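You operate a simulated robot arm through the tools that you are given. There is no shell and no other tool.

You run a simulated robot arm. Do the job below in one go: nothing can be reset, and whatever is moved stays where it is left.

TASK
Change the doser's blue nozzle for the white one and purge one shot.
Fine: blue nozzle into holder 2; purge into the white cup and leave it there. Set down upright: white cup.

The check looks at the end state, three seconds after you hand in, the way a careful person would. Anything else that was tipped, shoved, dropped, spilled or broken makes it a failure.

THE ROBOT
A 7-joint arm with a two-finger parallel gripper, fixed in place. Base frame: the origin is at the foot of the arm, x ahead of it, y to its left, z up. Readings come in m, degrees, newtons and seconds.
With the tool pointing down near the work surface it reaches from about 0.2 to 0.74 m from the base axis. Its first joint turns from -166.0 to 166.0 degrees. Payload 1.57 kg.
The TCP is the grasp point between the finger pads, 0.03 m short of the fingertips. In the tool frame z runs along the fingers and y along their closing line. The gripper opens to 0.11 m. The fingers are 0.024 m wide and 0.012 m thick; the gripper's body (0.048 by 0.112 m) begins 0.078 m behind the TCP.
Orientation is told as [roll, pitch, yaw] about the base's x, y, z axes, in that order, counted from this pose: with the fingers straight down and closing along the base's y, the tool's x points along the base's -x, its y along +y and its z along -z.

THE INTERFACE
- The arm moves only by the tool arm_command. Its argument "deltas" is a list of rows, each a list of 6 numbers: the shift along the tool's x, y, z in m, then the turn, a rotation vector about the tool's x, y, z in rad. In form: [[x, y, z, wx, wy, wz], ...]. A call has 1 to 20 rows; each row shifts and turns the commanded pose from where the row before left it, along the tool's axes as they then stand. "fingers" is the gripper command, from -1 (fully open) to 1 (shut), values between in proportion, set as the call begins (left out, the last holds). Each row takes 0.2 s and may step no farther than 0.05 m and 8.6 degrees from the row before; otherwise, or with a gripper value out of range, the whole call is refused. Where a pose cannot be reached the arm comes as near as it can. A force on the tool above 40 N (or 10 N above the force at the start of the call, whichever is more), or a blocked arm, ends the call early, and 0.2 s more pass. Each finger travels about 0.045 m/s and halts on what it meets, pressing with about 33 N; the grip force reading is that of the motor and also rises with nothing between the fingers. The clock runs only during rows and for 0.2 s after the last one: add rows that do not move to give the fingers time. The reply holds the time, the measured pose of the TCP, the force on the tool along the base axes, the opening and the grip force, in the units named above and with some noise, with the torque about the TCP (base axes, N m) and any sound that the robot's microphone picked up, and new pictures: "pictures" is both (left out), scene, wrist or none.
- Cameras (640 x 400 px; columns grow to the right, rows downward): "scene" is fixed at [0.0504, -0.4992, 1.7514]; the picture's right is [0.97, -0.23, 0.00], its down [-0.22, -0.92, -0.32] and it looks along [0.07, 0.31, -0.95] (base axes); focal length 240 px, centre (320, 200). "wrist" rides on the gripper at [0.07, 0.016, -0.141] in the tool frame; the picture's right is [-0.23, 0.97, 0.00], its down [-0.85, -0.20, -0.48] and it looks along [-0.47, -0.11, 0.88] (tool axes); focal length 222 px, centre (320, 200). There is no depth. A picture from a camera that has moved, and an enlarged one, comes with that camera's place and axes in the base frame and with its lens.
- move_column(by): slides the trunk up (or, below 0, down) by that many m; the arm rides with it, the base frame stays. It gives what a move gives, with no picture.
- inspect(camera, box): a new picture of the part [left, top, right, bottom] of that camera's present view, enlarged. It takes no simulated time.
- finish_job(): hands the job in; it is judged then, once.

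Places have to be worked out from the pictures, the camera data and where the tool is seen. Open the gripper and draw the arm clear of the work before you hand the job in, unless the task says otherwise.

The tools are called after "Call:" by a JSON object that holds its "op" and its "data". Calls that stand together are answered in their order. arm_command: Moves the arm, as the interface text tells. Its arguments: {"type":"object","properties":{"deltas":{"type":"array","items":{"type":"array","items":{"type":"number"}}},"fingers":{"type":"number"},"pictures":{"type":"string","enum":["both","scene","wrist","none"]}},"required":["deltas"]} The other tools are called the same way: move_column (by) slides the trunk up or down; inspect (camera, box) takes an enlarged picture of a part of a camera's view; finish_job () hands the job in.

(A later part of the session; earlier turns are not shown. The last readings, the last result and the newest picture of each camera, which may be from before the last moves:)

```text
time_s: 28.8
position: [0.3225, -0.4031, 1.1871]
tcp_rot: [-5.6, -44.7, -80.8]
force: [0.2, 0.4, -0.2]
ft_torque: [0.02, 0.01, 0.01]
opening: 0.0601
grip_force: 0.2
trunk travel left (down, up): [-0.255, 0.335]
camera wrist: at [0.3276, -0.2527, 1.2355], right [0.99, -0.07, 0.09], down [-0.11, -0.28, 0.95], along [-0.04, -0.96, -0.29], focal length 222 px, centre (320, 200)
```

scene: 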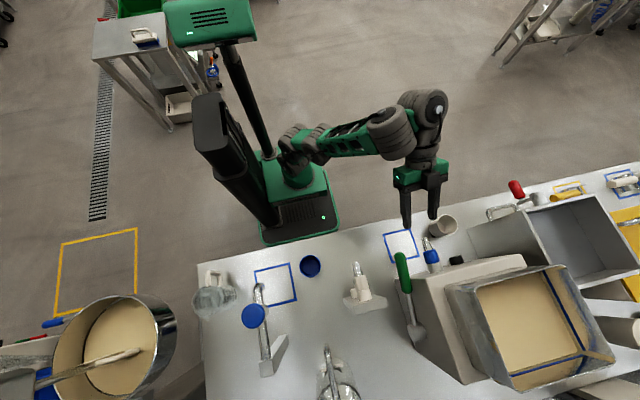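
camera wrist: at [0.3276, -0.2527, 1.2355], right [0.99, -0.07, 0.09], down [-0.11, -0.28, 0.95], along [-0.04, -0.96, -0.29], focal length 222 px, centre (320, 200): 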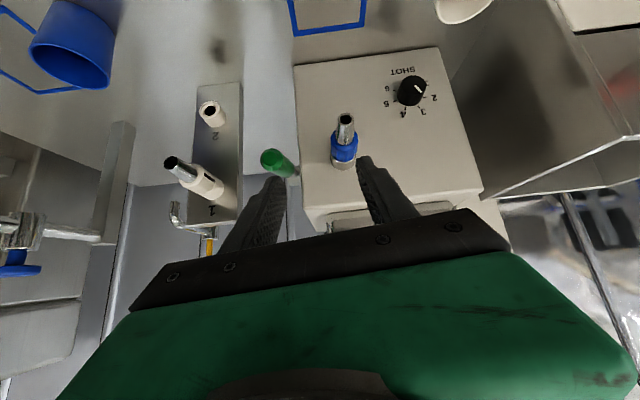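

No reach complaint now. I straighten the small roll error, shift +3 cm in x, and tilt a further 15° to see if ~60° is reachable here.

Call:
{"op": "arm_command", "data": {"deltas": [[0, 0.03, 0, 0, 0, 0.13], [0, 0, 0, 0, -0.13, 0], [0, 0, 0, 0, -0.13, 0], [0, 0, 0, 0, 0, 0]]}}

```text
time_s: 29.8
position: [0.3221, -0.4595, 1.2229]
tcp_rot: [3.9, -58.8, -91.7]
force: [0.2, -0.2, -0.7]
ft_torque: [0.01, 0.02, 0.01]
opening: 0.0598
grip_force: 0.0
out of reach, approached as far as the arm can: row 1, 2, 3
trunk travel left (down, up): [-0.255, 0.335]
camera wrist: at [0.333, -0.3024, 1.2355], right [0.97, -0.09, 0.23], down [-0.23, -0.04, 0.97], along [-0.08, -1.0, -0.06], focal length 222 px, centre (320, 200)
```

scene: 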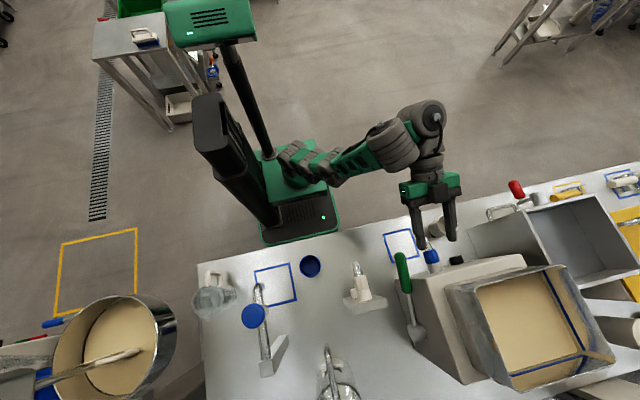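
wrist: 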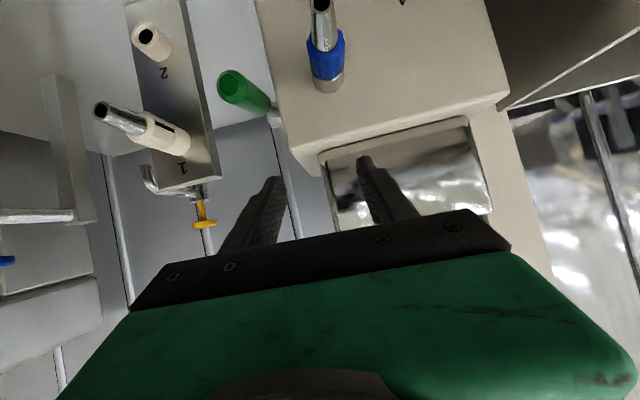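

Tilt ≈59° now. I'll set height with the trunk later; first I test moving +3 cm x and further out to y≈-0.51 at this height (above the nozzle).

Call:
{"op": "arm_command", "data": {"deltas": [[-0.013, 0.014, 0.022, 0, 0, 0], [-0.013, 0.014, 0.022, 0, 0, 0], [0, 0, 0, 0, 0, 0]], "pictures": "none"}}

```text
time_s: 30.6
position: [0.3145, -0.4799, 1.2108]
tcp_rot: [2.7, -59.5, -91.9]
force: [0.2, 0.0, 0.0]
ft_torque: [-0.04, 0.01, 0.02]
opening: 0.0599
grip_force: 0.1
out of reach, approached as far as the arm can: row 1, 2
trunk travel left (down, up): [-0.255, 0.335]
```

This pattern fits the arm being almost fully stretched (shoulder too low). I raise the trunk by 0.2 and bring the TCP down with the arm instead, which should bend the elbow again.

Call:
{"op": "move_column", "data": {"by": 0.2}}

Call:
{"op": "arm_command", "data": {"deltas": [[0.0395, 0, 0.0118, 0, 0, 0], [0.0395, 0, 0.0118, 0, 0, 0], [0.0395, 0, 0.0118, 0, 0, 0], [0.0395, 0, 0.0118, 0, 0, 0], [0, 0, 0, 0, 0, 0]]}}

```text
time_s: 32.8
position: [0.3146, -0.4803, 1.4109]
tcp_rot: [2.7, -59.5, -91.9]
force: [-0.7, -0.2, -0.2]
ft_torque: [-0.03, 0.02, 0.01]
opening: 0.0597
grip_force: 0.2
trunk travel left (down, up): [-0.455, 0.135]
```

```text
time_s: 34.0
position: [0.3139, -0.4805, 1.4103]
tcp_rot: [2.7, -59.5, -91.9]
force: [0.3, -0.8, -0.6]
ft_torque: [0.01, 0.03, 0.0]
opening: 0.0601
grip_force: 0.0
out of reach, approached as far as the arm can: row 1, 2, 3, 4
trunk travel left (down, up): [-0.455, 0.135]
camera wrist: at [0.3287, -0.3216, 1.4214], right [0.97, -0.11, 0.22], down [-0.22, -0.02, 0.97], along [-0.1, -0.99, -0.05], focal length 222 px, centre (320, 200)
```

scene: 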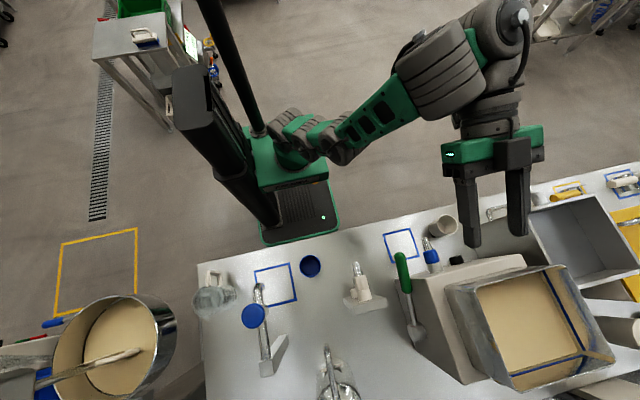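
wrist: 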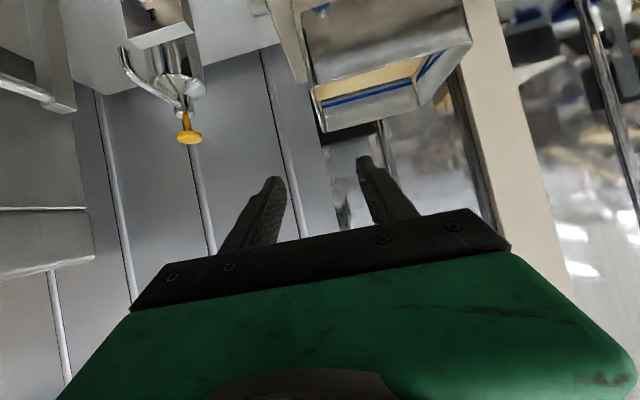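

No downward motion is possible from this posture, so it's a wrist-limit posture. I tilt back up to ~25° here in free air, then descend and try tilting anew in a better posture.

Call:
{"op": "arm_command", "data": {"deltas": [[0, 0, 0, 0, 0.12, 0], [0, 0, 0, 0, 0.12, 0], [0, 0, 0, 0, 0.12, 0], [0, 0, 0, 0, 0.12, 0], [0, 0, 0, 0, 0.12, 0], [0, 0, 0, 0, 0, 0]], "pictures": "scene"}}

```text
time_s: 35.4
position: [0.3014, -0.4499, 1.3677]
tcp_rot: [1.5, -25.1, -90.2]
force: [-0.3, -0.5, 0.3]
ft_torque: [0.0, -0.04, 0.03]
opening: 0.0598
grip_force: 0.1
out of reach, approached as far as the arm can: row 1, 3, 4, 5
trunk travel left (down, up): [-0.455, 0.135]
```

scene: 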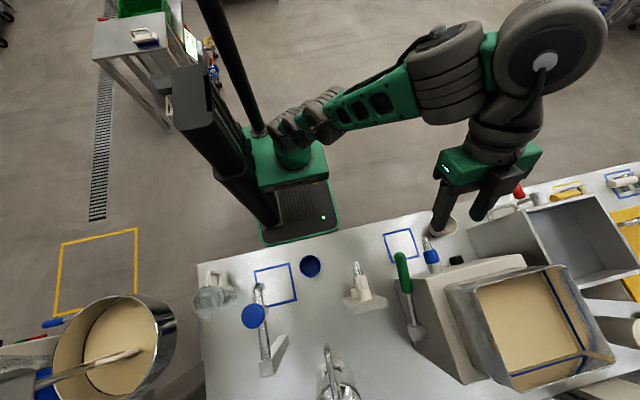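

Now descending 16 cm at 25° tilt.

Call:
{"op": "arm_command", "data": {"deltas": [[0.017, 0, 0.036, 0, 0, 0], [0.017, 0, 0.036, 0, 0, 0], [0.017, 0, 0.036, 0, 0, 0], [0.017, 0, 0.036, 0, 0, 0], [0, 0, 0, 0, 0, 0]], "pictures": "scene"}}

```text
time_s: 36.6
position: [0.3052, -0.4501, 1.2084]
tcp_rot: [1.5, -25.3, -90.2]
force: [1.0, 0.3, -0.9]
ft_torque: [-0.01, 0.02, 0.05]
opening: 0.06
grip_force: 0.0
trunk travel left (down, up): [-0.455, 0.135]
```

scene: 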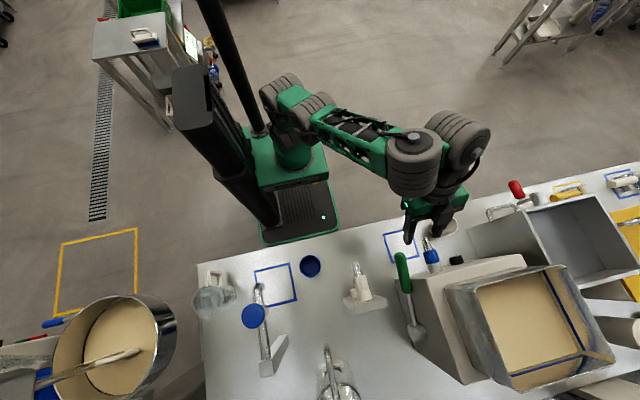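

Reached cleanly. Now I tilt again in small steps and watch for reach flags.

Call:
{"op": "arm_command", "data": {"deltas": [[0, 0, 0, 0, -0.08, 0], [0, 0, 0, 0, -0.08, 0], [0, 0, 0, 0, -0.08, 0], [0, 0, 0, 0, -0.08, 0], [0, 0, 0, 0, -0.08, 0], [0, 0, 0, 0, 0, 0]], "pictures": "scene"}}

```text
time_s: 38.0
position: [0.3404, -0.4555, 1.3563]
tcp_rot: [1.8, -47.5, -91.0]
force: [-1.1, -0.6, 0.6]
ft_torque: [0.01, -0.01, 0.0]
opening: 0.0599
grip_force: 0.0
out of reach, approached as far as the arm can: row 1, 2, 3, 4, 5
trunk travel left (down, up): [-0.455, 0.135]
```

scene: 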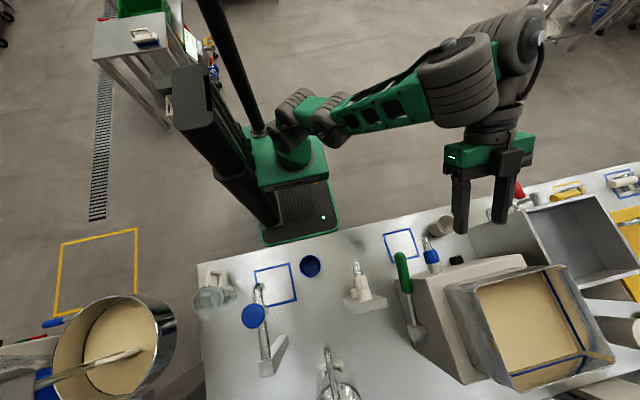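

The outward tilt is bounded by arm height relative to the trunk; so a ~50° tilt with a lower trunk works. I test whether from here (47°) I can go out to y≈-0.515, x≈0.352 at this height.

Call:
{"op": "arm_command", "data": {"deltas": [[-0.0203, 0.006, 0.0221, 0, 0, 0], [-0.0203, 0.006, 0.0221, 0, 0, 0], [0, 0, 0, 0, 0, 0]], "pictures": "none"}}

```text
time_s: 38.8
position: [0.3445, -0.4985, 1.3505]
tcp_rot: [2.1, -48.1, -91.2]
force: [-1.0, 0.0, 0.1]
ft_torque: [-0.02, -0.02, -0.01]
opening: 0.0601
grip_force: 0.1
out of reach, approached as far as the arm can: row 2
trunk travel left (down, up): [-0.455, 0.135]
```

Nearly there. I nudge a bit more out and down to find the limit.

Call:
{"op": "arm_command", "data": {"deltas": [[0.002, 0.004, 0.012, 0, 0, 0], [0.002, 0.004, 0.012, 0, 0, 0], [0, 0, 0, 0, 0, 0]], "pictures": "none"}}

```text
time_s: 39.6
position: [0.3507, -0.5114, 1.3292]
tcp_rot: [2.0, -48.0, -91.0]
force: [-0.4, -0.1, 0.3]
ft_torque: [-0.01, 0.01, -0.01]
opening: 0.0599
grip_force: 0.0
out of reach, approached as far as the arm can: row 2
trunk travel left (down, up): [-0.455, 0.135]
```

Reached (0.351,-0.511) at 48° tilt. I check that I also have room to pull back in +y at this height: first rise 3 cm, then retreat 6 cm in y.

Call:
{"op": "arm_command", "data": {"deltas": [[-0.022, 0.001, -0.02, 0, 0, 0], [0, 0, 0, 0, 0, 0]], "pictures": "none"}}

Call:
{"op": "arm_command", "data": {"deltas": [[0.02, 0, -0.022, 0, 0, 0], [0.02, 0, -0.022, 0, 0, 0], [0, 0, 0, 0, 0, 0]], "pictures": "none"}}

```text
time_s: 40.2
position: [0.3462, -0.5001, 1.3434]
tcp_rot: [2.0, -48.1, -91.0]
force: [-0.6, 0.2, 0.2]
ft_torque: [-0.01, 0.01, -0.01]
opening: 0.06
grip_force: 0.1
out of reach, approached as far as the arm can: row 1
trunk travel left (down, up): [-0.455, 0.135]
```

```text
time_s: 41.0
position: [0.3579, -0.4527, 1.3631]
tcp_rot: [2.0, -47.7, -91.0]
force: [-0.2, -0.3, 0.2]
ft_torque: [0.01, 0.04, -0.01]
opening: 0.06
grip_force: 0.1
out of reach, approached as far as the arm can: row 1, 2
trunk travel left (down, up): [-0.455, 0.135]
```

The limit seems to come from the sideways angle between arm and tool. Better idea: go to x≈0.05 where the arm points straight along -y, tilt there within the arm's plane, then shift sideways.

Call:
{"op": "arm_command", "data": {"deltas": [[0, 0, 0, 0, 0.12, 0], [0, 0, 0, 0, 0.12, 0], [0, 0, 0, 0, 0.12, 0], [0, 0, 0, 0, 0.12, 0], [0.005, -0.043, 0.0057, 0, 0, 0], [0.005, -0.043, 0.0057, 0, 0, 0], [0.005, -0.043, 0.0057, 0, 0, 0], [0.005, -0.043, 0.0057, 0, 0, 0], [0.005, -0.043, 0.0057, 0, 0, 0], [0.005, -0.043, 0.0057, 0, 0, 0], [0.005, -0.043, 0.0057, 0, 0, 0], [0, 0, 0, 0, 0, 0]], "pictures": "scene"}}

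```text
time_s: 43.6
position: [0.0445, -0.4178, 1.2792]
tcp_rot: [1.4, -20.5, -90.0]
force: [0.6, 0.2, 0.1]
ft_torque: [-0.01, 0.0, -0.01]
opening: 0.0599
grip_force: 0.1
out of reach, approached as far as the arm can: row 2, 3, 4
trunk travel left (down, up): [-0.455, 0.135]
```

scene: 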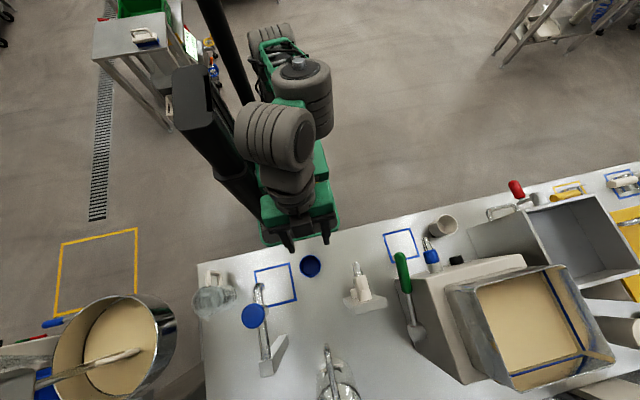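

Now the arm lies in its radial plane. I tilt outward here in steps.

Call:
{"op": "arm_command", "data": {"deltas": [[0, 0, 0, 0, -0.1, 0], [0, 0, 0, 0, -0.1, 0], [0, 0, 0, 0, -0.1, 0], [0, 0, 0, 0, -0.1, 0], [0, 0, 0, 0, -0.1, 0], [0, 0, 0, 0, 0, 0]], "pictures": "scene"}}

```text
time_s: 45.0
position: [0.0433, -0.4162, 1.3093]
tcp_rot: [1.2, -47.5, -92.8]
force: [-0.3, -0.1, -0.5]
ft_torque: [-0.04, -0.01, 0.0]
opening: 0.0601
grip_force: 0.1
out of reach, approached as far as the arm can: row 4, 5
trunk travel left (down, up): [-0.455, 0.135]
```

scene: 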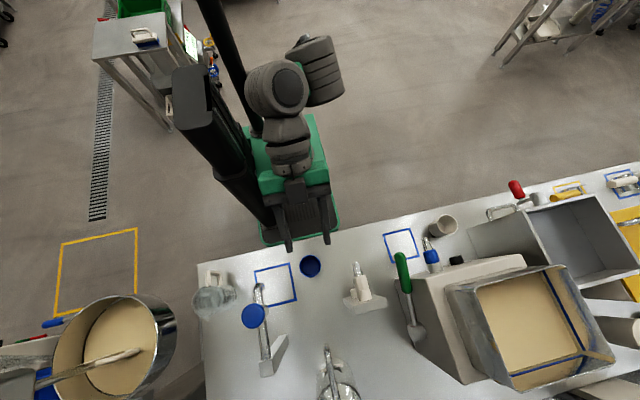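

I test further out (y≈-0.53) in this plane and tilt again to see which limit it is.

Call:
{"op": "arm_command", "data": {"deltas": [[-0.024, 0, 0.026, 0, 0, 0], [-0.024, 0, 0.026, 0, 0, 0], [-0.024, 0, 0.026, 0, 0, 0], [0, 0, 0, 0, -0.1, 0], [0, 0, 0, 0, -0.1, 0], [0, 0, 0, 0, -0.1, 0], [0, 0, 0, 0, 0, 0]], "pictures": "scene"}}

```text
time_s: 46.6
position: [0.0699, -0.5143, 1.3294]
tcp_rot: [3.4, -66.4, -92.7]
force: [-0.2, 0.1, 0.0]
ft_torque: [-0.01, 0.05, -0.03]
opening: 0.0599
grip_force: 0.1
out of reach, approached as far as the arm can: row 1, 2
trunk travel left (down, up): [-0.455, 0.135]
```

scene: 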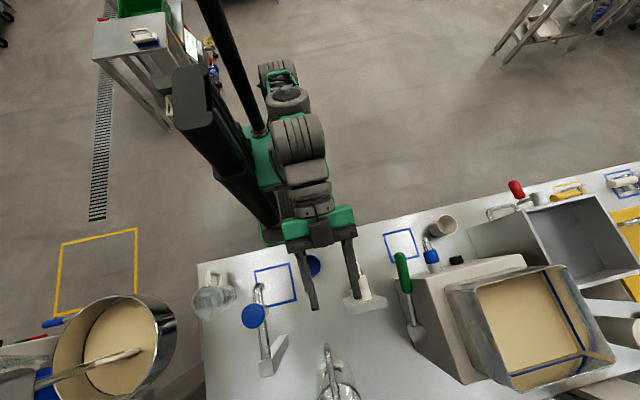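

Further out it tilts freely (66° and no flags). I continue to 90°.

Call:
{"op": "arm_command", "data": {"deltas": [[0, 0, 0, 0, -0.1, 0], [0, 0, 0, 0, -0.1, 0], [0, 0, 0, 0, -0.1, 0], [0, 0, 0, 0, -0.11, 0], [0, 0, 0, 0, 0, 0]]}}

```text
time_s: 47.8
position: [0.0682, -0.5148, 1.3279]
tcp_rot: [86.6, -88.6, -176.1]
force: [0.0, -0.7, 0.1]
ft_torque: [0.01, 0.03, -0.03]
opening: 0.0598
grip_force: 0.1
trunk travel left (down, up): [-0.455, 0.135]
camera wrist: at [0.0849, -0.372, 1.2588], right [0.97, 0.01, 0.25], down [-0.22, 0.48, 0.85], along [-0.11, -0.88, 0.46], focal length 222 px, centre (320, 200)
```

scene: 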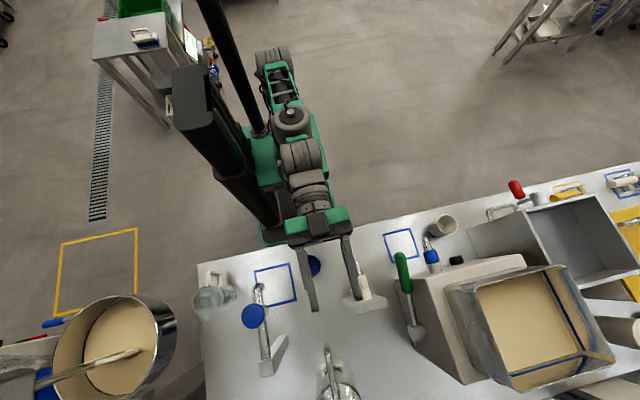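
wrist: 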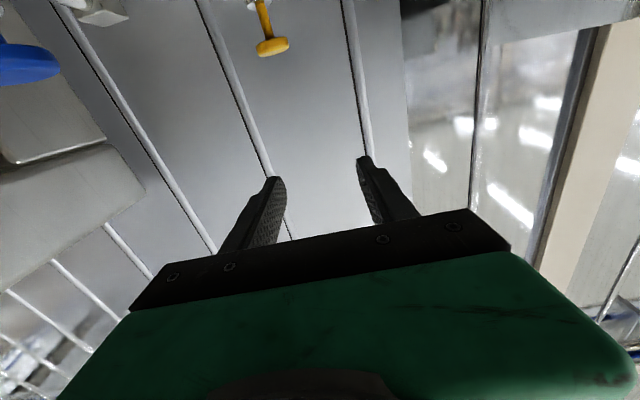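

Horizontal pose reached at (0.068,-0.515,1.328). Now I slide sideways to x≈0.352 at this height, keeping the orientation.

Call:
{"op": "arm_command", "data": {"deltas": [[0, 0.047, 0, 0, 0, 0], [0, 0.047, 0, 0, 0, 0], [0, 0.047, 0, 0, 0, 0], [0, 0.047, 0, 0, 0, 0], [0, 0.047, 0, 0, 0, 0], [0, 0.047, 0, 0, 0, 0], [0, 0, 0, 0, 0, 0]]}}

```text
time_s: 48.5
position: [0.0333, -0.5185, 1.3435]
tcp_rot: [115.2, -87.9, 140.4]
force: [-0.7, 0.4, 1.0]
ft_torque: [0.01, -0.03, -0.01]
opening: 0.0598
grip_force: 0.2
trunk travel left (down, up): [-0.455, 0.135]
stopped in row 3: the arm was blocked; the commanded pose is now the measured one
camera wrist: at [0.0866, -0.3871, 1.2696], right [0.94, -0.24, 0.26], down [-0.1, 0.53, 0.84], along [-0.34, -0.81, 0.48], focal length 222 px, centre (320, 200)
```

scene: 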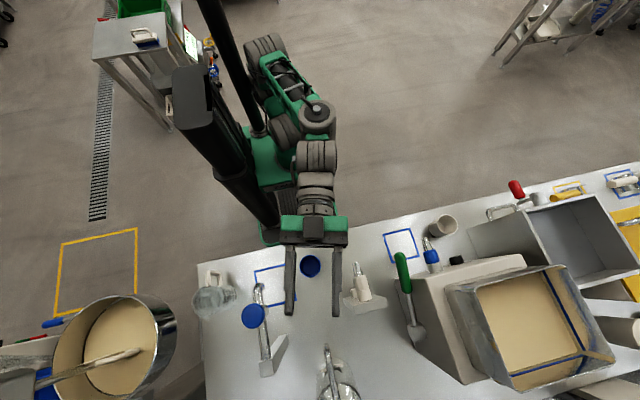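
wrist: 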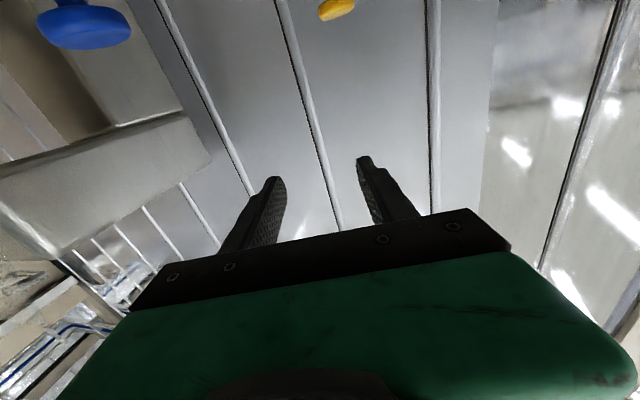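

The elbow apparently swung into the mast. With a higher hand relative to the trunk the arm is less folded; I raise the hand with the arm by 12 cm first and see.

Call:
{"op": "arm_command", "data": {"deltas": [[-0.04, 0, 0, 0, 0, 0], [-0.04, 0, 0, 0, 0, 0], [-0.04, 0, 0, 0, 0, 0], [0, 0, 0, 0, 0, 0]], "pictures": "scene"}}

```text
time_s: 49.5
position: [0.03, -0.5159, 1.4621]
tcp_rot: [113.8, -87.8, 141.7]
force: [-0.8, 0.2, -0.5]
ft_torque: [-0.03, 0.03, 0.0]
opening: 0.0598
grip_force: 0.0
trunk travel left (down, up): [-0.455, 0.135]
```

scene: 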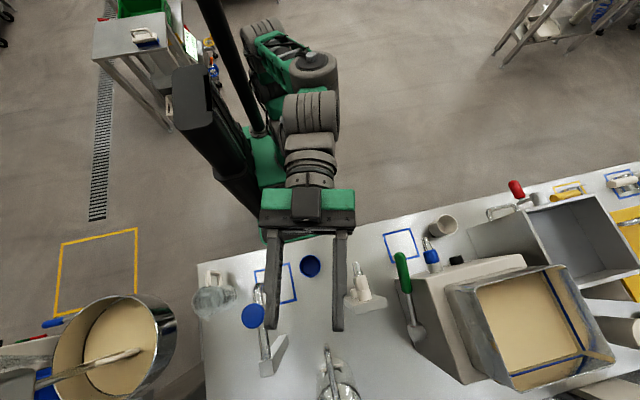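

The hand rose fine. Now I correct the yaw and slide right in small steps at this height.

Call:
{"op": "arm_command", "data": {"deltas": [[0, 0.02, 0, -0.08, 0, 0], [0, 0.02, 0, -0.08, 0, 0], [0, 0.02, 0, -0.08, 0, 0], [0, 0.03, 0, 0, 0, 0], [0, 0.03, 0, 0, 0, 0], [0, 0.03, 0, 0, 0, 0], [0, 0, 0, 0, 0, 0]], "pictures": "scene"}}

```text
time_s: 51.1
position: [0.1795, -0.5282, 1.4669]
tcp_rot: [128.2, -87.9, 141.0]
force: [0.5, 1.1, -0.5]
ft_torque: [0.01, -0.03, -0.03]
opening: 0.0601
grip_force: 0.1
trunk travel left (down, up): [-0.455, 0.135]
```

scene: 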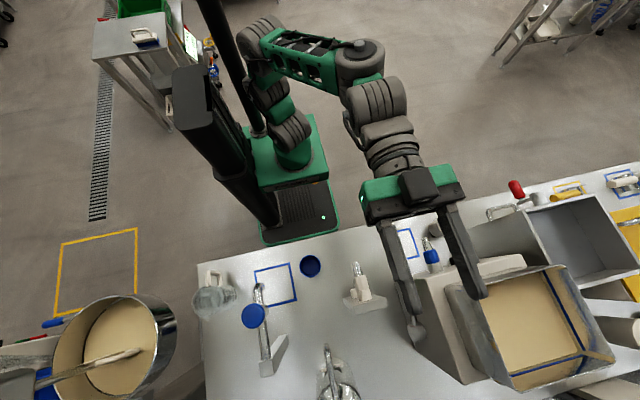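

Works well. I continue right to x≈0.35.

Call:
{"op": "arm_command", "data": {"deltas": [[0, 0.029, -0.002, 0, 0, 0], [0, 0.029, -0.002, 0, 0, 0], [0, 0.029, -0.002, 0, 0, 0], [0, 0.029, -0.002, 0, 0, 0], [0, 0.029, -0.002, 0, 0, 0], [0, 0.029, -0.002, 0, 0, 0], [0, 0, 0, 0, 0, 0]]}}

```text
time_s: 52.7
position: [0.353, -0.5195, 1.4718]
tcp_rot: [128.0, -87.9, 141.2]
force: [-0.3, -0.1, -0.3]
ft_torque: [-0.01, -0.02, 0.01]
opening: 0.06
grip_force: 0.1
trunk travel left (down, up): [-0.455, 0.135]
camera wrist: at [0.3733, -0.3789, 1.3976], right [0.97, -0.01, 0.26], down [-0.22, 0.5, 0.84], along [-0.13, -0.87, 0.48], focal length 222 px, centre (320, 200)
```

scene: 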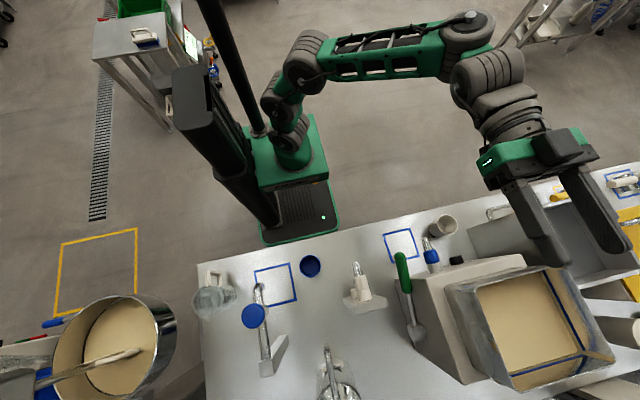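
wrist: 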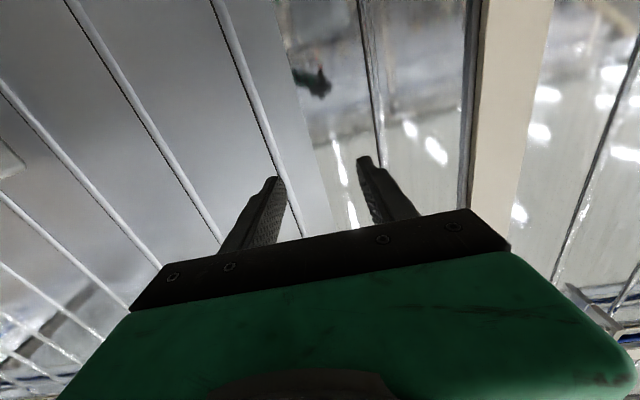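

Perfect: horizontal tool at (0.353,-0.52). I retreat 12 cm in +y and lower the trunk by 0.36 m to bring the hand in front of the blue nozzle.

Call:
{"op": "arm_command", "data": {"deltas": [[0, 0, -0.04, 0, 0, 0], [0, 0, -0.04, 0, 0, 0], [0, 0, -0.04, 0, 0, 0], [0, 0, 0, 0, 0, 0]], "pictures": "none"}}

Call:
{"op": "move_column", "data": {"by": -0.2}}

Call:
{"op": "inspect", "data": {"camera": "wrist", "box": [0, 0, 640, 400]}}

```text
time_s: 53.7
position: [0.3549, -0.3987, 1.4683]
tcp_rot: [127.9, -87.9, 141.2]
force: [-0.2, -1.4, -0.9]
ft_torque: [0.02, 0.03, 0.0]
opening: 0.0602
grip_force: 0.1
trunk travel left (down, up): [-0.455, 0.135]
```

```text
time_s: 55.8
position: [0.3542, -0.3996, 1.2682]
tcp_rot: [127.4, -87.9, 141.8]
force: [-0.1, -0.4, 0.5]
ft_torque: [0.01, -0.02, 0.01]
opening: 0.0598
grip_force: 0.0
trunk travel left (down, up): [-0.255, 0.335]
```

```text
1.00 times, centred on (320, 200) of wrist (not enlarged: the box is as wide or as high as the picture)
camera zoom: at [0.3743, -0.259, 1.1947], right [0.97, -0.01, 0.26], down [-0.22, 0.5, 0.84], along [-0.13, -0.87, 0.48], focal length 222 px, centre (320, 200)
```

zoom: 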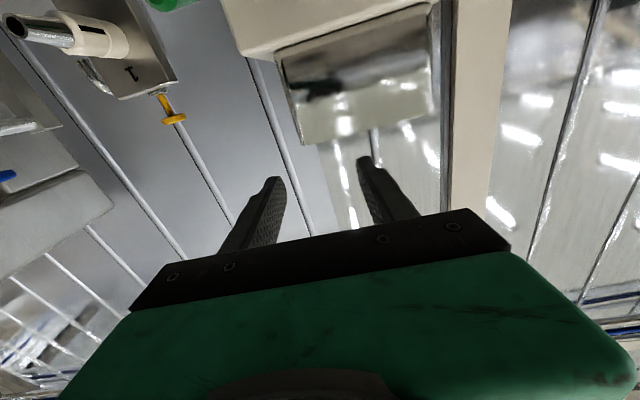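

All stable. Lowering 0.16 more to come level with the nozzle (z≈1.108), still with fingertips in front of the nozzle tip.

Call:
{"op": "move_column", "data": {"by": -0.16}}

Call:
{"op": "inspect", "data": {"camera": "wrist", "box": [0, 0, 640, 400]}}

Call:
{"op": "inspect", "data": {"camera": "scene", "box": [340, 160, 500, 300]}}

```text
time_s: 57.7
position: [0.3551, -0.3998, 1.1075]
tcp_rot: [127.4, -88.0, 141.8]
force: [-0.2, 0.7, 0.0]
ft_torque: [0.02, 0.02, 0.0]
opening: 0.06
grip_force: 0.1
trunk travel left (down, up): [-0.095, 0.495]
```

```text
1.00 times, centred on (320, 200) of wrist (not enlarged: the box is as wide or as high as the picture)
camera zoom: at [0.3743, -0.259, 1.0347], right [0.97, -0.01, 0.26], down [-0.22, 0.5, 0.84], along [-0.13, -0.87, 0.48], focal length 222 px, centre (320, 200)
```

zoom: 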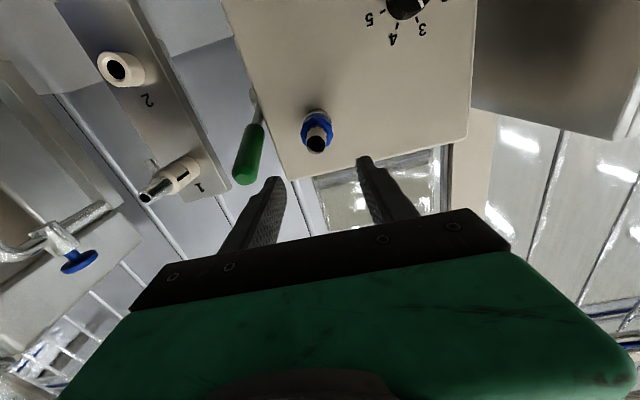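

```text
2.86 times, centred on (420, 230) of scene
camera zoom: at [0.0504, -0.4992, 1.7514], right [0.97, -0.23, 0.0], down [-0.22, -0.92, -0.32], along [0.07, 0.31, -0.95], focal length 685 px, centre (34, 114)
```

zoom: 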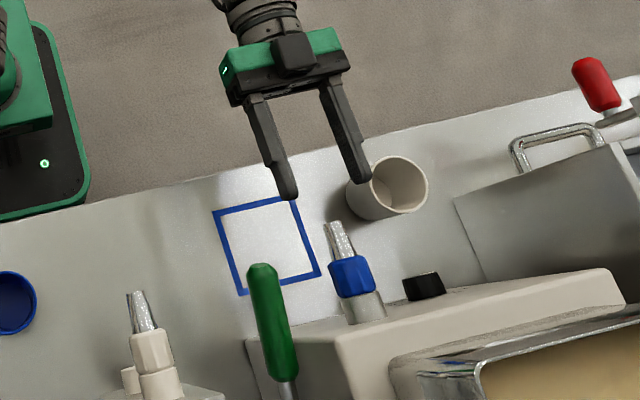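

The nozzle is right ahead. I zoom to measure its position.

Call:
{"op": "inspect", "data": {"camera": "wrist", "box": [270, 90, 370, 190]}}

Call:
{"op": "inspect", "data": {"camera": "scene", "box": [400, 220, 460, 280]}}

Call:
{"op": "inspect", "data": {"camera": "wrist", "box": [80, 30, 240, 220]}}

```text
4.00 times, centred on (320, 140) of wrist
camera zoom: at [0.3743, -0.259, 1.0347], right [0.97, -0.01, 0.26], down [-0.22, 0.5, 0.84], along [-0.13, -0.87, 0.48], focal length 888 px, centre (320, 440)
```

zoom: 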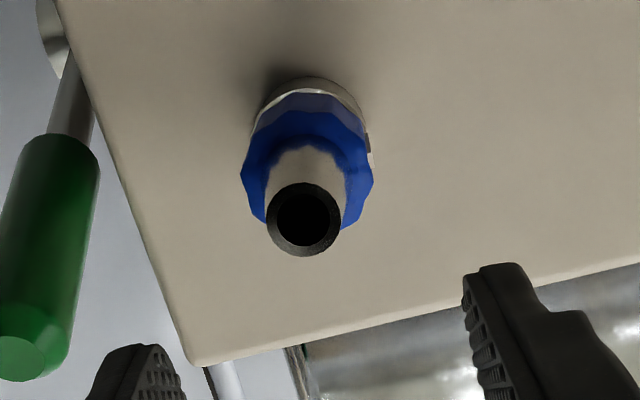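

```text
6.67 times, centred on (430, 250) of scene
camera zoom: at [0.0504, -0.4992, 1.7514], right [0.97, -0.23, 0.0], down [-0.22, -0.92, -0.32], along [0.07, 0.31, -0.95], focal length 1598 px, centre (-413, -133)
```

zoom: 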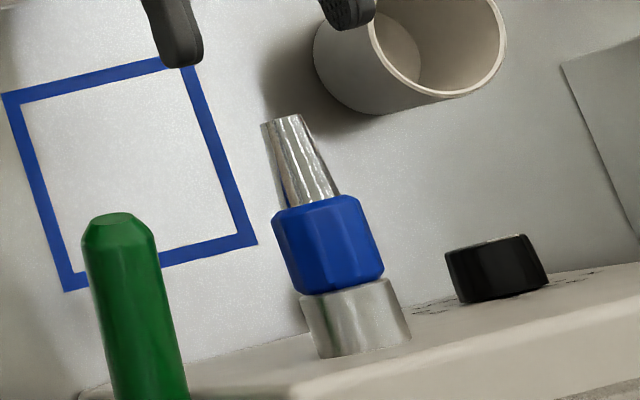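

```text
2.11 times, centred on (160, 125) of wrist
camera zoom: at [0.3743, -0.259, 1.0347], right [0.97, -0.01, 0.26], down [-0.22, 0.5, 0.84], along [-0.13, -0.87, 0.48], focal length 468 px, centre (657, 358)
```

zoom: 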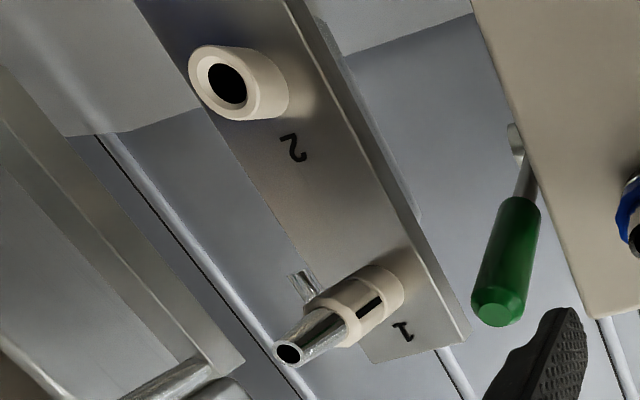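

Measured: nozzle axis x≈0.3565, z≈1.0865; tip y≈-0.456, collar y≈-0.491…-0.526 (Ø≈34 mm), socket ring up to the face at y≈-0.545. I align the TCP on the axis and correct small angular errors, still in front.

Call:
{"op": "arm_command", "data": {"deltas": [[0.0205, 0.0014, 0, -0.009, 0.019, -0.03], [0, 0, 0, 0, 0, 0], [0, 0, 0, 0, 0, 0]]}}

Call:
{"op": "inspect", "data": {"camera": "wrist", "box": [230, 90, 410, 230]}}

```text
time_s: 58.5
position: [0.3563, -0.4002, 1.0886]
tcp_rot: [-167.2, -89.8, 76.9]
force: [0.7, -0.1, 0.4]
ft_torque: [-0.01, -0.03, -0.07]
opening: 0.0602
grip_force: 0.0
trunk travel left (down, up): [-0.095, 0.495]
camera wrist: at [0.3727, -0.2577, 1.0165], right [0.97, 0.0, 0.23], down [-0.2, 0.48, 0.85], along [-0.11, -0.88, 0.47], focal length 222 px, centre (320, 200)
```

scene: 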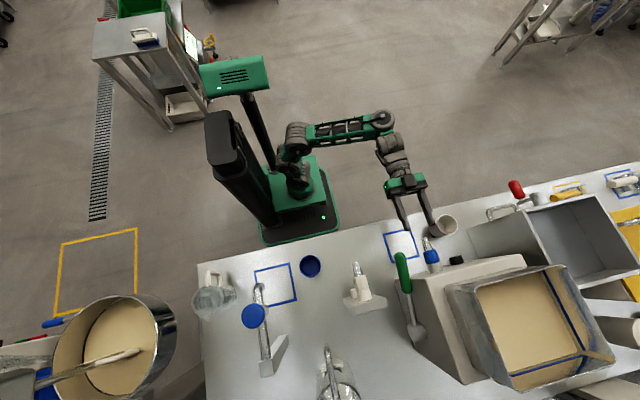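
wrist: 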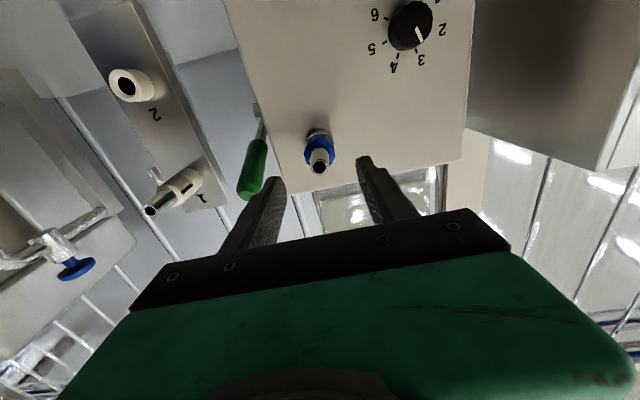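

```text
2.86 times, centred on (320, 160) of wrist
camera zoom: at [0.3727, -0.2577, 1.0165], right [0.97, 0.0, 0.23], down [-0.2, 0.48, 0.85], along [-0.11, -0.88, 0.47], focal length 635 px, centre (320, 314)
```

zoom: 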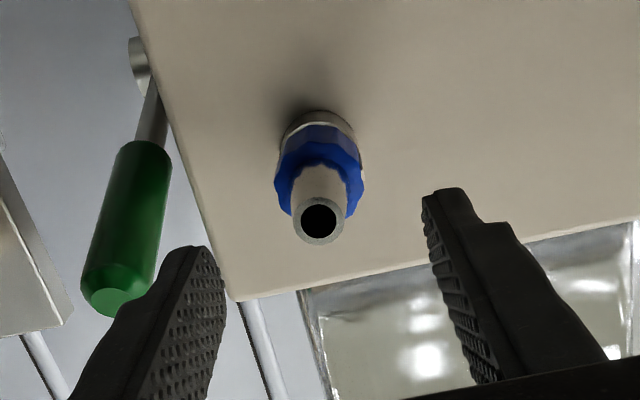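

Aligned within about 1 mm. I advance slowly along -y to put the pads over the collar (TCP y≈-0.495).

Call:
{"op": "arm_command", "data": {"deltas": [[0.001, 0, 0.024, 0, 0, 0], [0, 0, 0.024, 0, 0, 0], [0, 0, 0.024, 0, 0, 0], [0, 0, 0.02, 0, 0, 0], [0, 0, 0, 0, 0, 0]]}}

Call:
{"op": "inspect", "data": {"camera": "wrist", "box": [230, 90, 410, 230]}}

Call:
{"op": "inspect", "data": {"camera": "scene", "box": [380, 200, 480, 290]}}

```text
time_s: 59.7
position: [0.3552, -0.4917, 1.0877]
tcp_rot: [-168.9, -89.9, 78.6]
force: [-0.6, 0.8, 0.4]
ft_torque: [0.01, -0.02, 0.01]
opening: 0.06
grip_force: 0.1
trunk travel left (down, up): [-0.095, 0.495]
camera wrist: at [0.3725, -0.3502, 1.0158], right [0.97, 0.0, 0.23], down [-0.2, 0.48, 0.85], along [-0.11, -0.88, 0.47], focal length 222 px, centre (320, 200)
```

scene: 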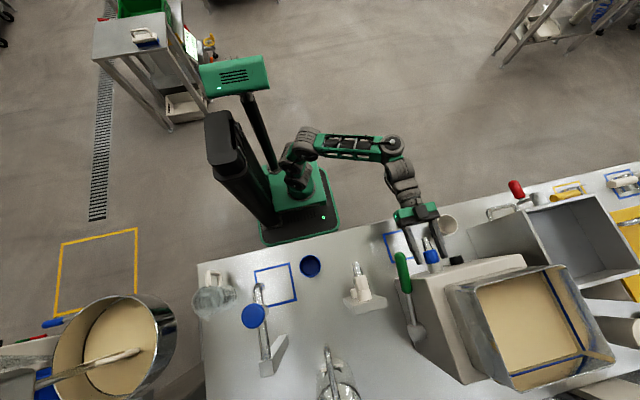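
wrist: 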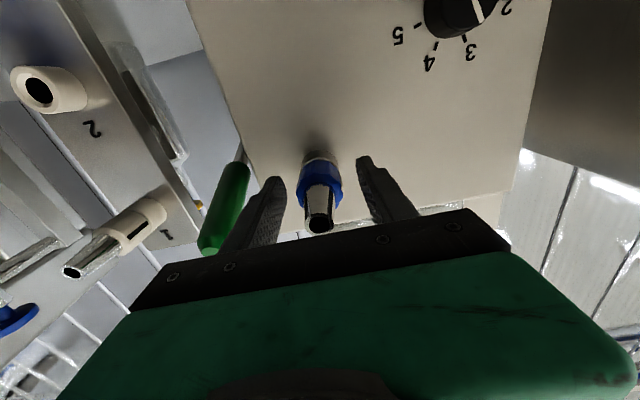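

```text
2.86 times, centred on (320, 160) of wrist
camera zoom: at [0.3725, -0.3502, 1.0158], right [0.97, 0.0, 0.23], down [-0.2, 0.48, 0.85], along [-0.11, -0.88, 0.47], focal length 635 px, centre (320, 314)
```

zoom: 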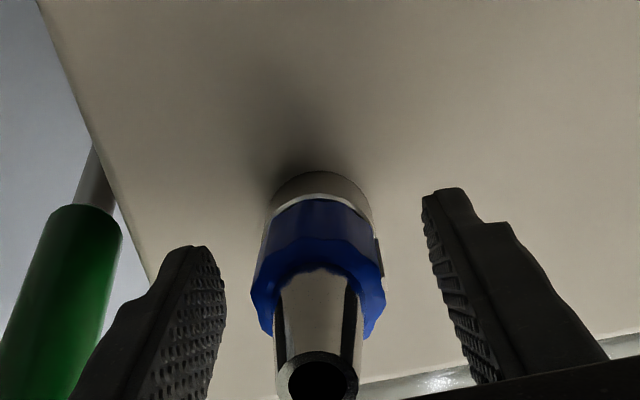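

```text
4.44 times, centred on (430, 245) of scene
camera zoom: at [0.0504, -0.4992, 1.7514], right [0.97, -0.23, 0.0], down [-0.22, -0.92, -0.32], along [0.07, 0.31, -0.95], focal length 1065 px, centre (-169, 0)
```

zoom: 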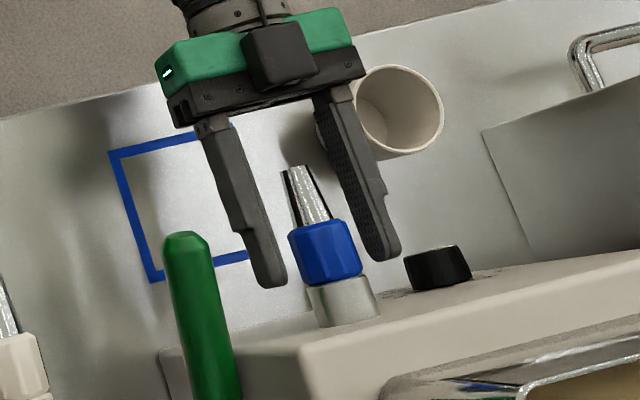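

Fingertips straddle the collar just short of the socket ring. I close the gripper.

Call:
{"op": "arm_command", "data": {"deltas": [[0, 0, 0, 0, 0, 0], [0, 0, 0, 0, 0, 0], [0, 0, 0, 0, 0, 0], [0, 0, 0, 0, 0, 0]], "fingers": 1}}

Call:
{"op": "inspect", "data": {"camera": "wrist", "box": [230, 90, 410, 230]}}

```text
time_s: 60.7
position: [0.3549, -0.4916, 1.0875]
tcp_rot: [-175.0, -89.9, 84.5]
force: [-5.4, 0.6, -1.0]
ft_torque: [0.02, -0.02, 0.52]
opening: 0.0326
grip_force: 32.7
trunk travel left (down, up): [-0.095, 0.495]
camera wrist: at [0.3717, -0.3502, 1.0159], right [0.97, 0.0, 0.23], down [-0.2, 0.48, 0.85], along [-0.11, -0.88, 0.47], focal length 222 px, centre (320, 200)
```

scene: 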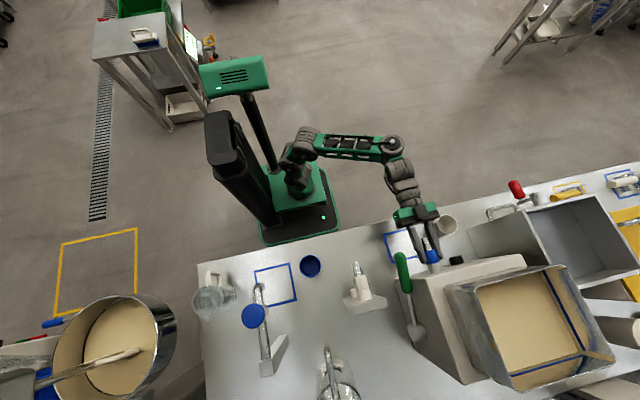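
wrist: 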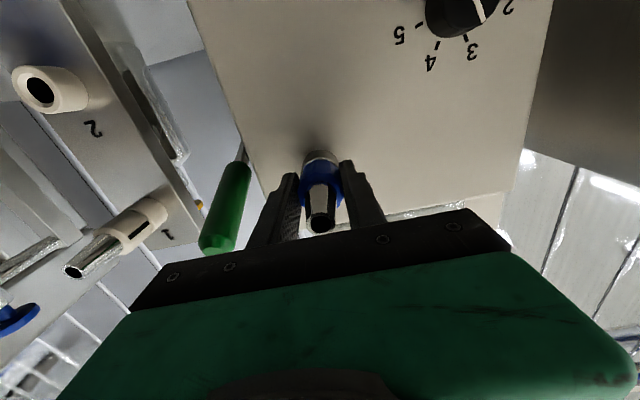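

```text
2.86 times, centred on (320, 160) of wrist
camera zoom: at [0.3717, -0.3502, 1.0159], right [0.97, 0.0, 0.23], down [-0.2, 0.48, 0.85], along [-0.11, -0.88, 0.47], focal length 635 px, centre (320, 314)
```

zoom: 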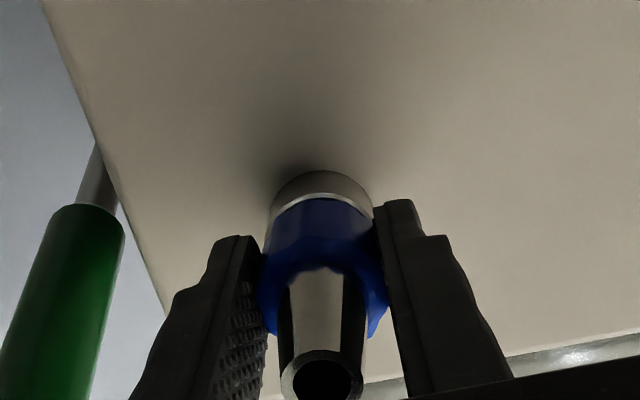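

Gripped (32.6 mm across the flats). I first test a gentle pull of 2 mm and read the force, to learn whether it's a plug or a twist fitting.

Call:
{"op": "arm_command", "data": {"deltas": [[0, -0.0007, -0.002, 0, 0, 0], [0, 0, 0, 0, 0, 0]], "pictures": "none"}}

```text
time_s: 61.3
position: [0.3539, -0.4905, 1.0875]
tcp_rot: [-174.1, -89.8, 83.8]
force: [-0.2, -10.2, 4.5]
ft_torque: [-0.05, 0.04, 0.66]
opening: 0.033
grip_force: 32.8
trunk travel left (down, up): [-0.095, 0.495]
```

The nozzle resists pulling (10 N at ~1 mm). I relax the pull and try a small counter-clockwise twist (loosening direction), watching torque about the axis.

Call:
{"op": "arm_command", "data": {"deltas": [[0, 0, 0.0015, 0, 0, 0], [0, 0, 0, 0, 0, -0.05], [0, 0, 0, 0, 0, 0]], "pictures": "none"}}

Call:
{"op": "arm_command", "data": {"deltas": [[0, 0, 0, 0, 0, -0.05], [0, 0, 0, 0, 0, -0.05], [0, 0, 0, 0, 0, 0]], "pictures": "none"}}

```text
time_s: 62.1
position: [0.3548, -0.4917, 1.0874]
tcp_rot: [-94.1, -87.1, 3.9]
force: [-3.4, -2.4, 1.2]
ft_torque: [-0.02, 0.0, 0.57]
opening: 0.0328
grip_force: 33.3
trunk travel left (down, up): [-0.095, 0.495]
```

```text
time_s: 62.9
position: [0.3546, -0.4922, 1.0868]
tcp_rot: [-91.3, -81.4, 1.2]
force: [-3.7, 1.0, 0.2]
ft_torque: [0.01, 0.0, 0.51]
opening: 0.0324
grip_force: 32.9
trunk travel left (down, up): [-0.095, 0.495]
```

It turns freely counter-clockwise with no torque. I continue twisting and look.

Call:
{"op": "arm_command", "data": {"deltas": [[0, 0, 0, 0, 0, -0.06], [0, 0, 0, 0, 0, -0.06], [0, 0, 0, 0, 0, -0.06], [0, 0, 0, 0, 0, -0.06], [0, 0, 0, 0, 0, 0]]}}

Call:
{"op": "inspect", "data": {"camera": "wrist", "box": [230, 90, 410, 230]}}

Call:
{"op": "inspect", "data": {"camera": "scene", "box": [390, 220, 470, 290]}}

```text
time_s: 64.1
position: [0.3544, -0.4911, 1.0874]
tcp_rot: [-90.6, -67.7, 0.3]
force: [-6.4, 0.6, 1.7]
ft_torque: [0.03, -0.02, 0.54]
opening: 0.0328
grip_force: 32.9
trunk travel left (down, up): [-0.095, 0.495]
camera wrist: at [0.343, -0.3495, 1.0151], right [0.99, -0.01, -0.16], down [0.14, 0.48, 0.86], along [0.07, -0.88, 0.48], focal length 222 px, centre (320, 200)
```

scene: 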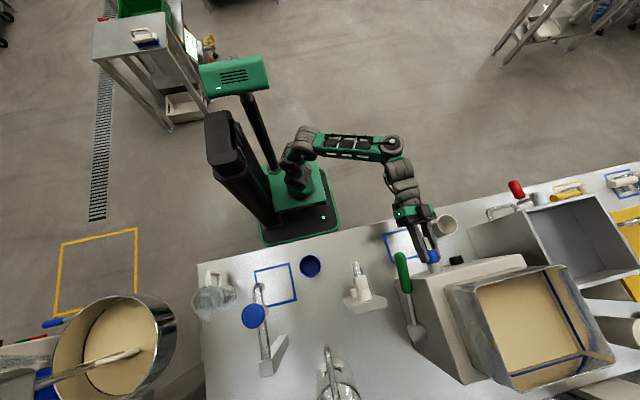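
wrist: 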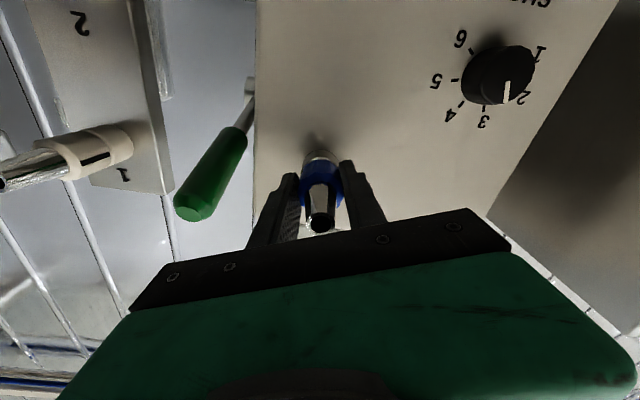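

```text
2.86 times, centred on (320, 160) of wrist
camera zoom: at [0.343, -0.3495, 1.0151], right [0.99, -0.01, -0.16], down [0.14, 0.48, 0.86], along [0.07, -0.88, 0.48], focal length 635 px, centre (320, 314)
```

zoom: 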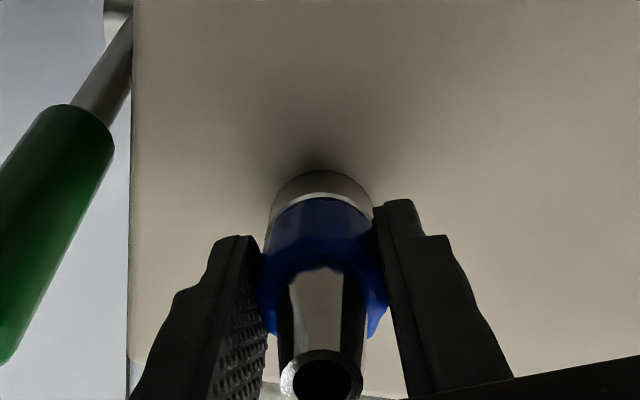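

```text
5.71 times, centred on (430, 255) of scene
camera zoom: at [0.0504, -0.4992, 1.7514], right [0.97, -0.23, 0.0], down [-0.22, -0.92, -0.32], along [0.07, 0.31, -0.95], focal length 1370 px, centre (-309, -114)
```

zoom: 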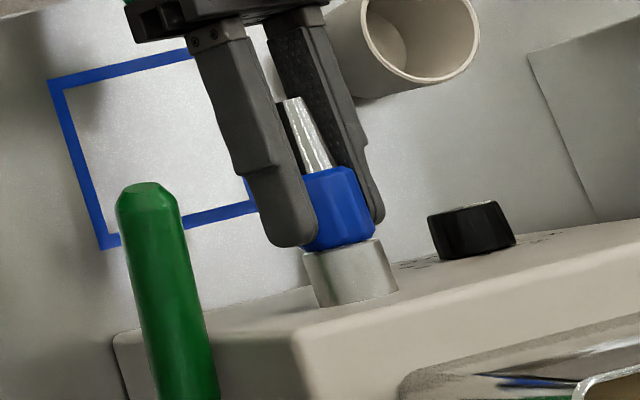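

Still free. I keep turning counter-clockwise to about 46°, then probe a pull.

Call:
{"op": "arm_command", "data": {"deltas": [[0, 0, 0, 0, 0, -0.07], [0, 0, 0, 0, 0, -0.07], [0, 0, 0, 0, 0, -0.07], [0, 0, 0, 0, 0, -0.07], [0, 0, 0, 0, 0, -0.07], [0, 0, 0, 0, 0, -0.07], [0, 0, 0, 0, 0, 0]], "pictures": "none"}}

Call:
{"op": "arm_command", "data": {"deltas": [[0, 0, -0.002, 0, 0, 0], [0, 0, 0, 0, 0, 0]], "pictures": "none"}}

```text
time_s: 65.7
position: [0.3526, -0.4919, 1.0878]
tcp_rot: [-90.3, -43.6, -0.1]
force: [-11.8, 0.9, 1.5]
ft_torque: [0.35, 0.0, 0.32]
opening: 0.0325
grip_force: 32.8
trunk travel left (down, up): [-0.095, 0.495]
```

```text
time_s: 66.3
position: [0.3536, -0.4911, 1.0883]
tcp_rot: [-90.3, -43.7, -0.1]
force: [-10.9, -11.7, 8.1]
ft_torque: [0.34, -0.02, 0.18]
opening: 0.0326
grip_force: 33.2
trunk travel left (down, up): [-0.095, 0.495]
```

Still held at 46°, so it's a longer bayonet turn. I relax the pull, recentre by 1.2 mm in -x, and continue turning toward ~90°, checking torque.

Call:
{"op": "arm_command", "data": {"deltas": [[0.0009, -0.0008, 0.002, 0, 0, 0], [0, 0, 0, 0, 0, -0.07], [0, 0, 0, 0, 0, -0.07], [0, 0, 0, 0, 0, -0.07], [0, 0, 0, 0, 0, -0.07], [0, 0, 0, 0, 0, -0.07], [0, 0, 0, 0, 0, 0]], "pictures": "none"}}

```text
time_s: 67.9
position: [0.3532, -0.4901, 1.0881]
tcp_rot: [-90.5, -23.6, -0.1]
force: [-5.2, 1.0, 14.4]
ft_torque: [0.24, -0.06, 0.33]
opening: 0.0329
grip_force: 33.0
trunk travel left (down, up): [-0.095, 0.495]
```

Turned 66° now; a vertical side load builds up (offset ~1 mm). I recentre up and look at the picture.

Call:
{"op": "arm_command", "data": {"deltas": [[-0.0012, -0.0012, 0, 0, 0, 0], [0, 0, 0, 0, 0, 0]]}}

Call:
{"op": "inspect", "data": {"camera": "wrist", "box": [230, 90, 410, 230]}}

Call:
{"op": "inspect", "data": {"camera": "scene", "box": [390, 220, 470, 290]}}

```text
time_s: 68.5
position: [0.3529, -0.4913, 1.0882]
tcp_rot: [-90.0, -23.5, -0.3]
force: [-10.4, 3.6, 5.4]
ft_torque: [0.27, -0.02, 0.33]
opening: 0.0325
grip_force: 33.2
trunk travel left (down, up): [-0.095, 0.495]
camera wrist: at [0.2961, -0.3488, 1.0445], right [0.6, -0.01, -0.8], down [0.71, 0.48, 0.52], along [0.38, -0.88, 0.29], focal length 222 px, centre (320, 200)
```

scene: 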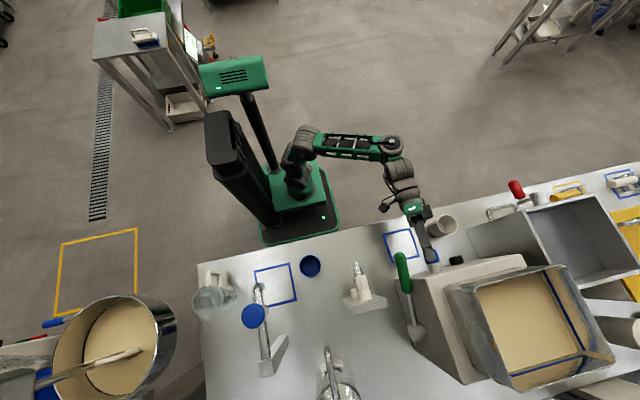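
wrist: 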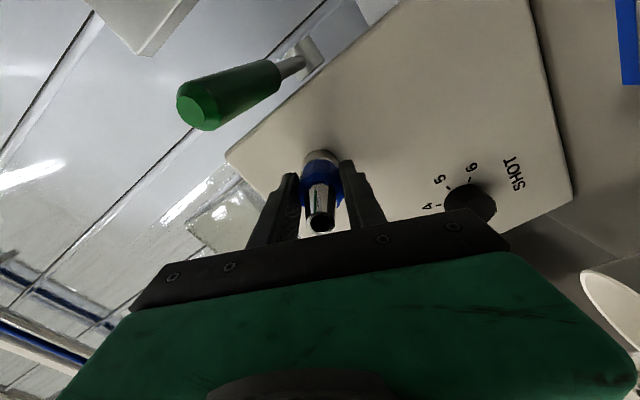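

```text
2.86 times, centred on (320, 160) of wrist
camera zoom: at [0.2961, -0.3488, 1.0445], right [0.6, -0.01, -0.8], down [0.71, 0.48, 0.52], along [0.38, -0.88, 0.29], focal length 635 px, centre (320, 314)
```

zoom: 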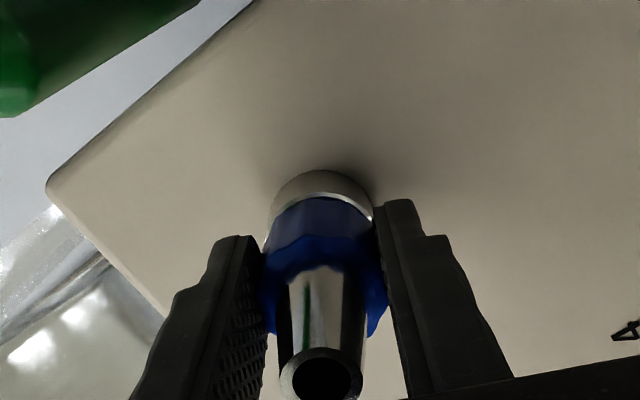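

```text
5.71 times, centred on (430, 255) of scene
camera zoom: at [0.0504, -0.4992, 1.7514], right [0.97, -0.23, 0.0], down [-0.22, -0.92, -0.32], along [0.07, 0.31, -0.95], focal length 1370 px, centre (-309, -114)
```

zoom: 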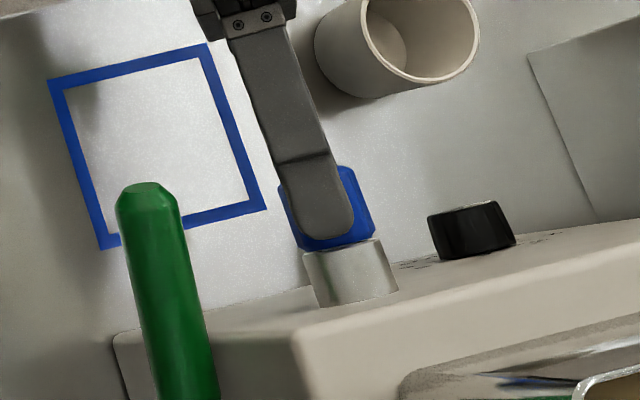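

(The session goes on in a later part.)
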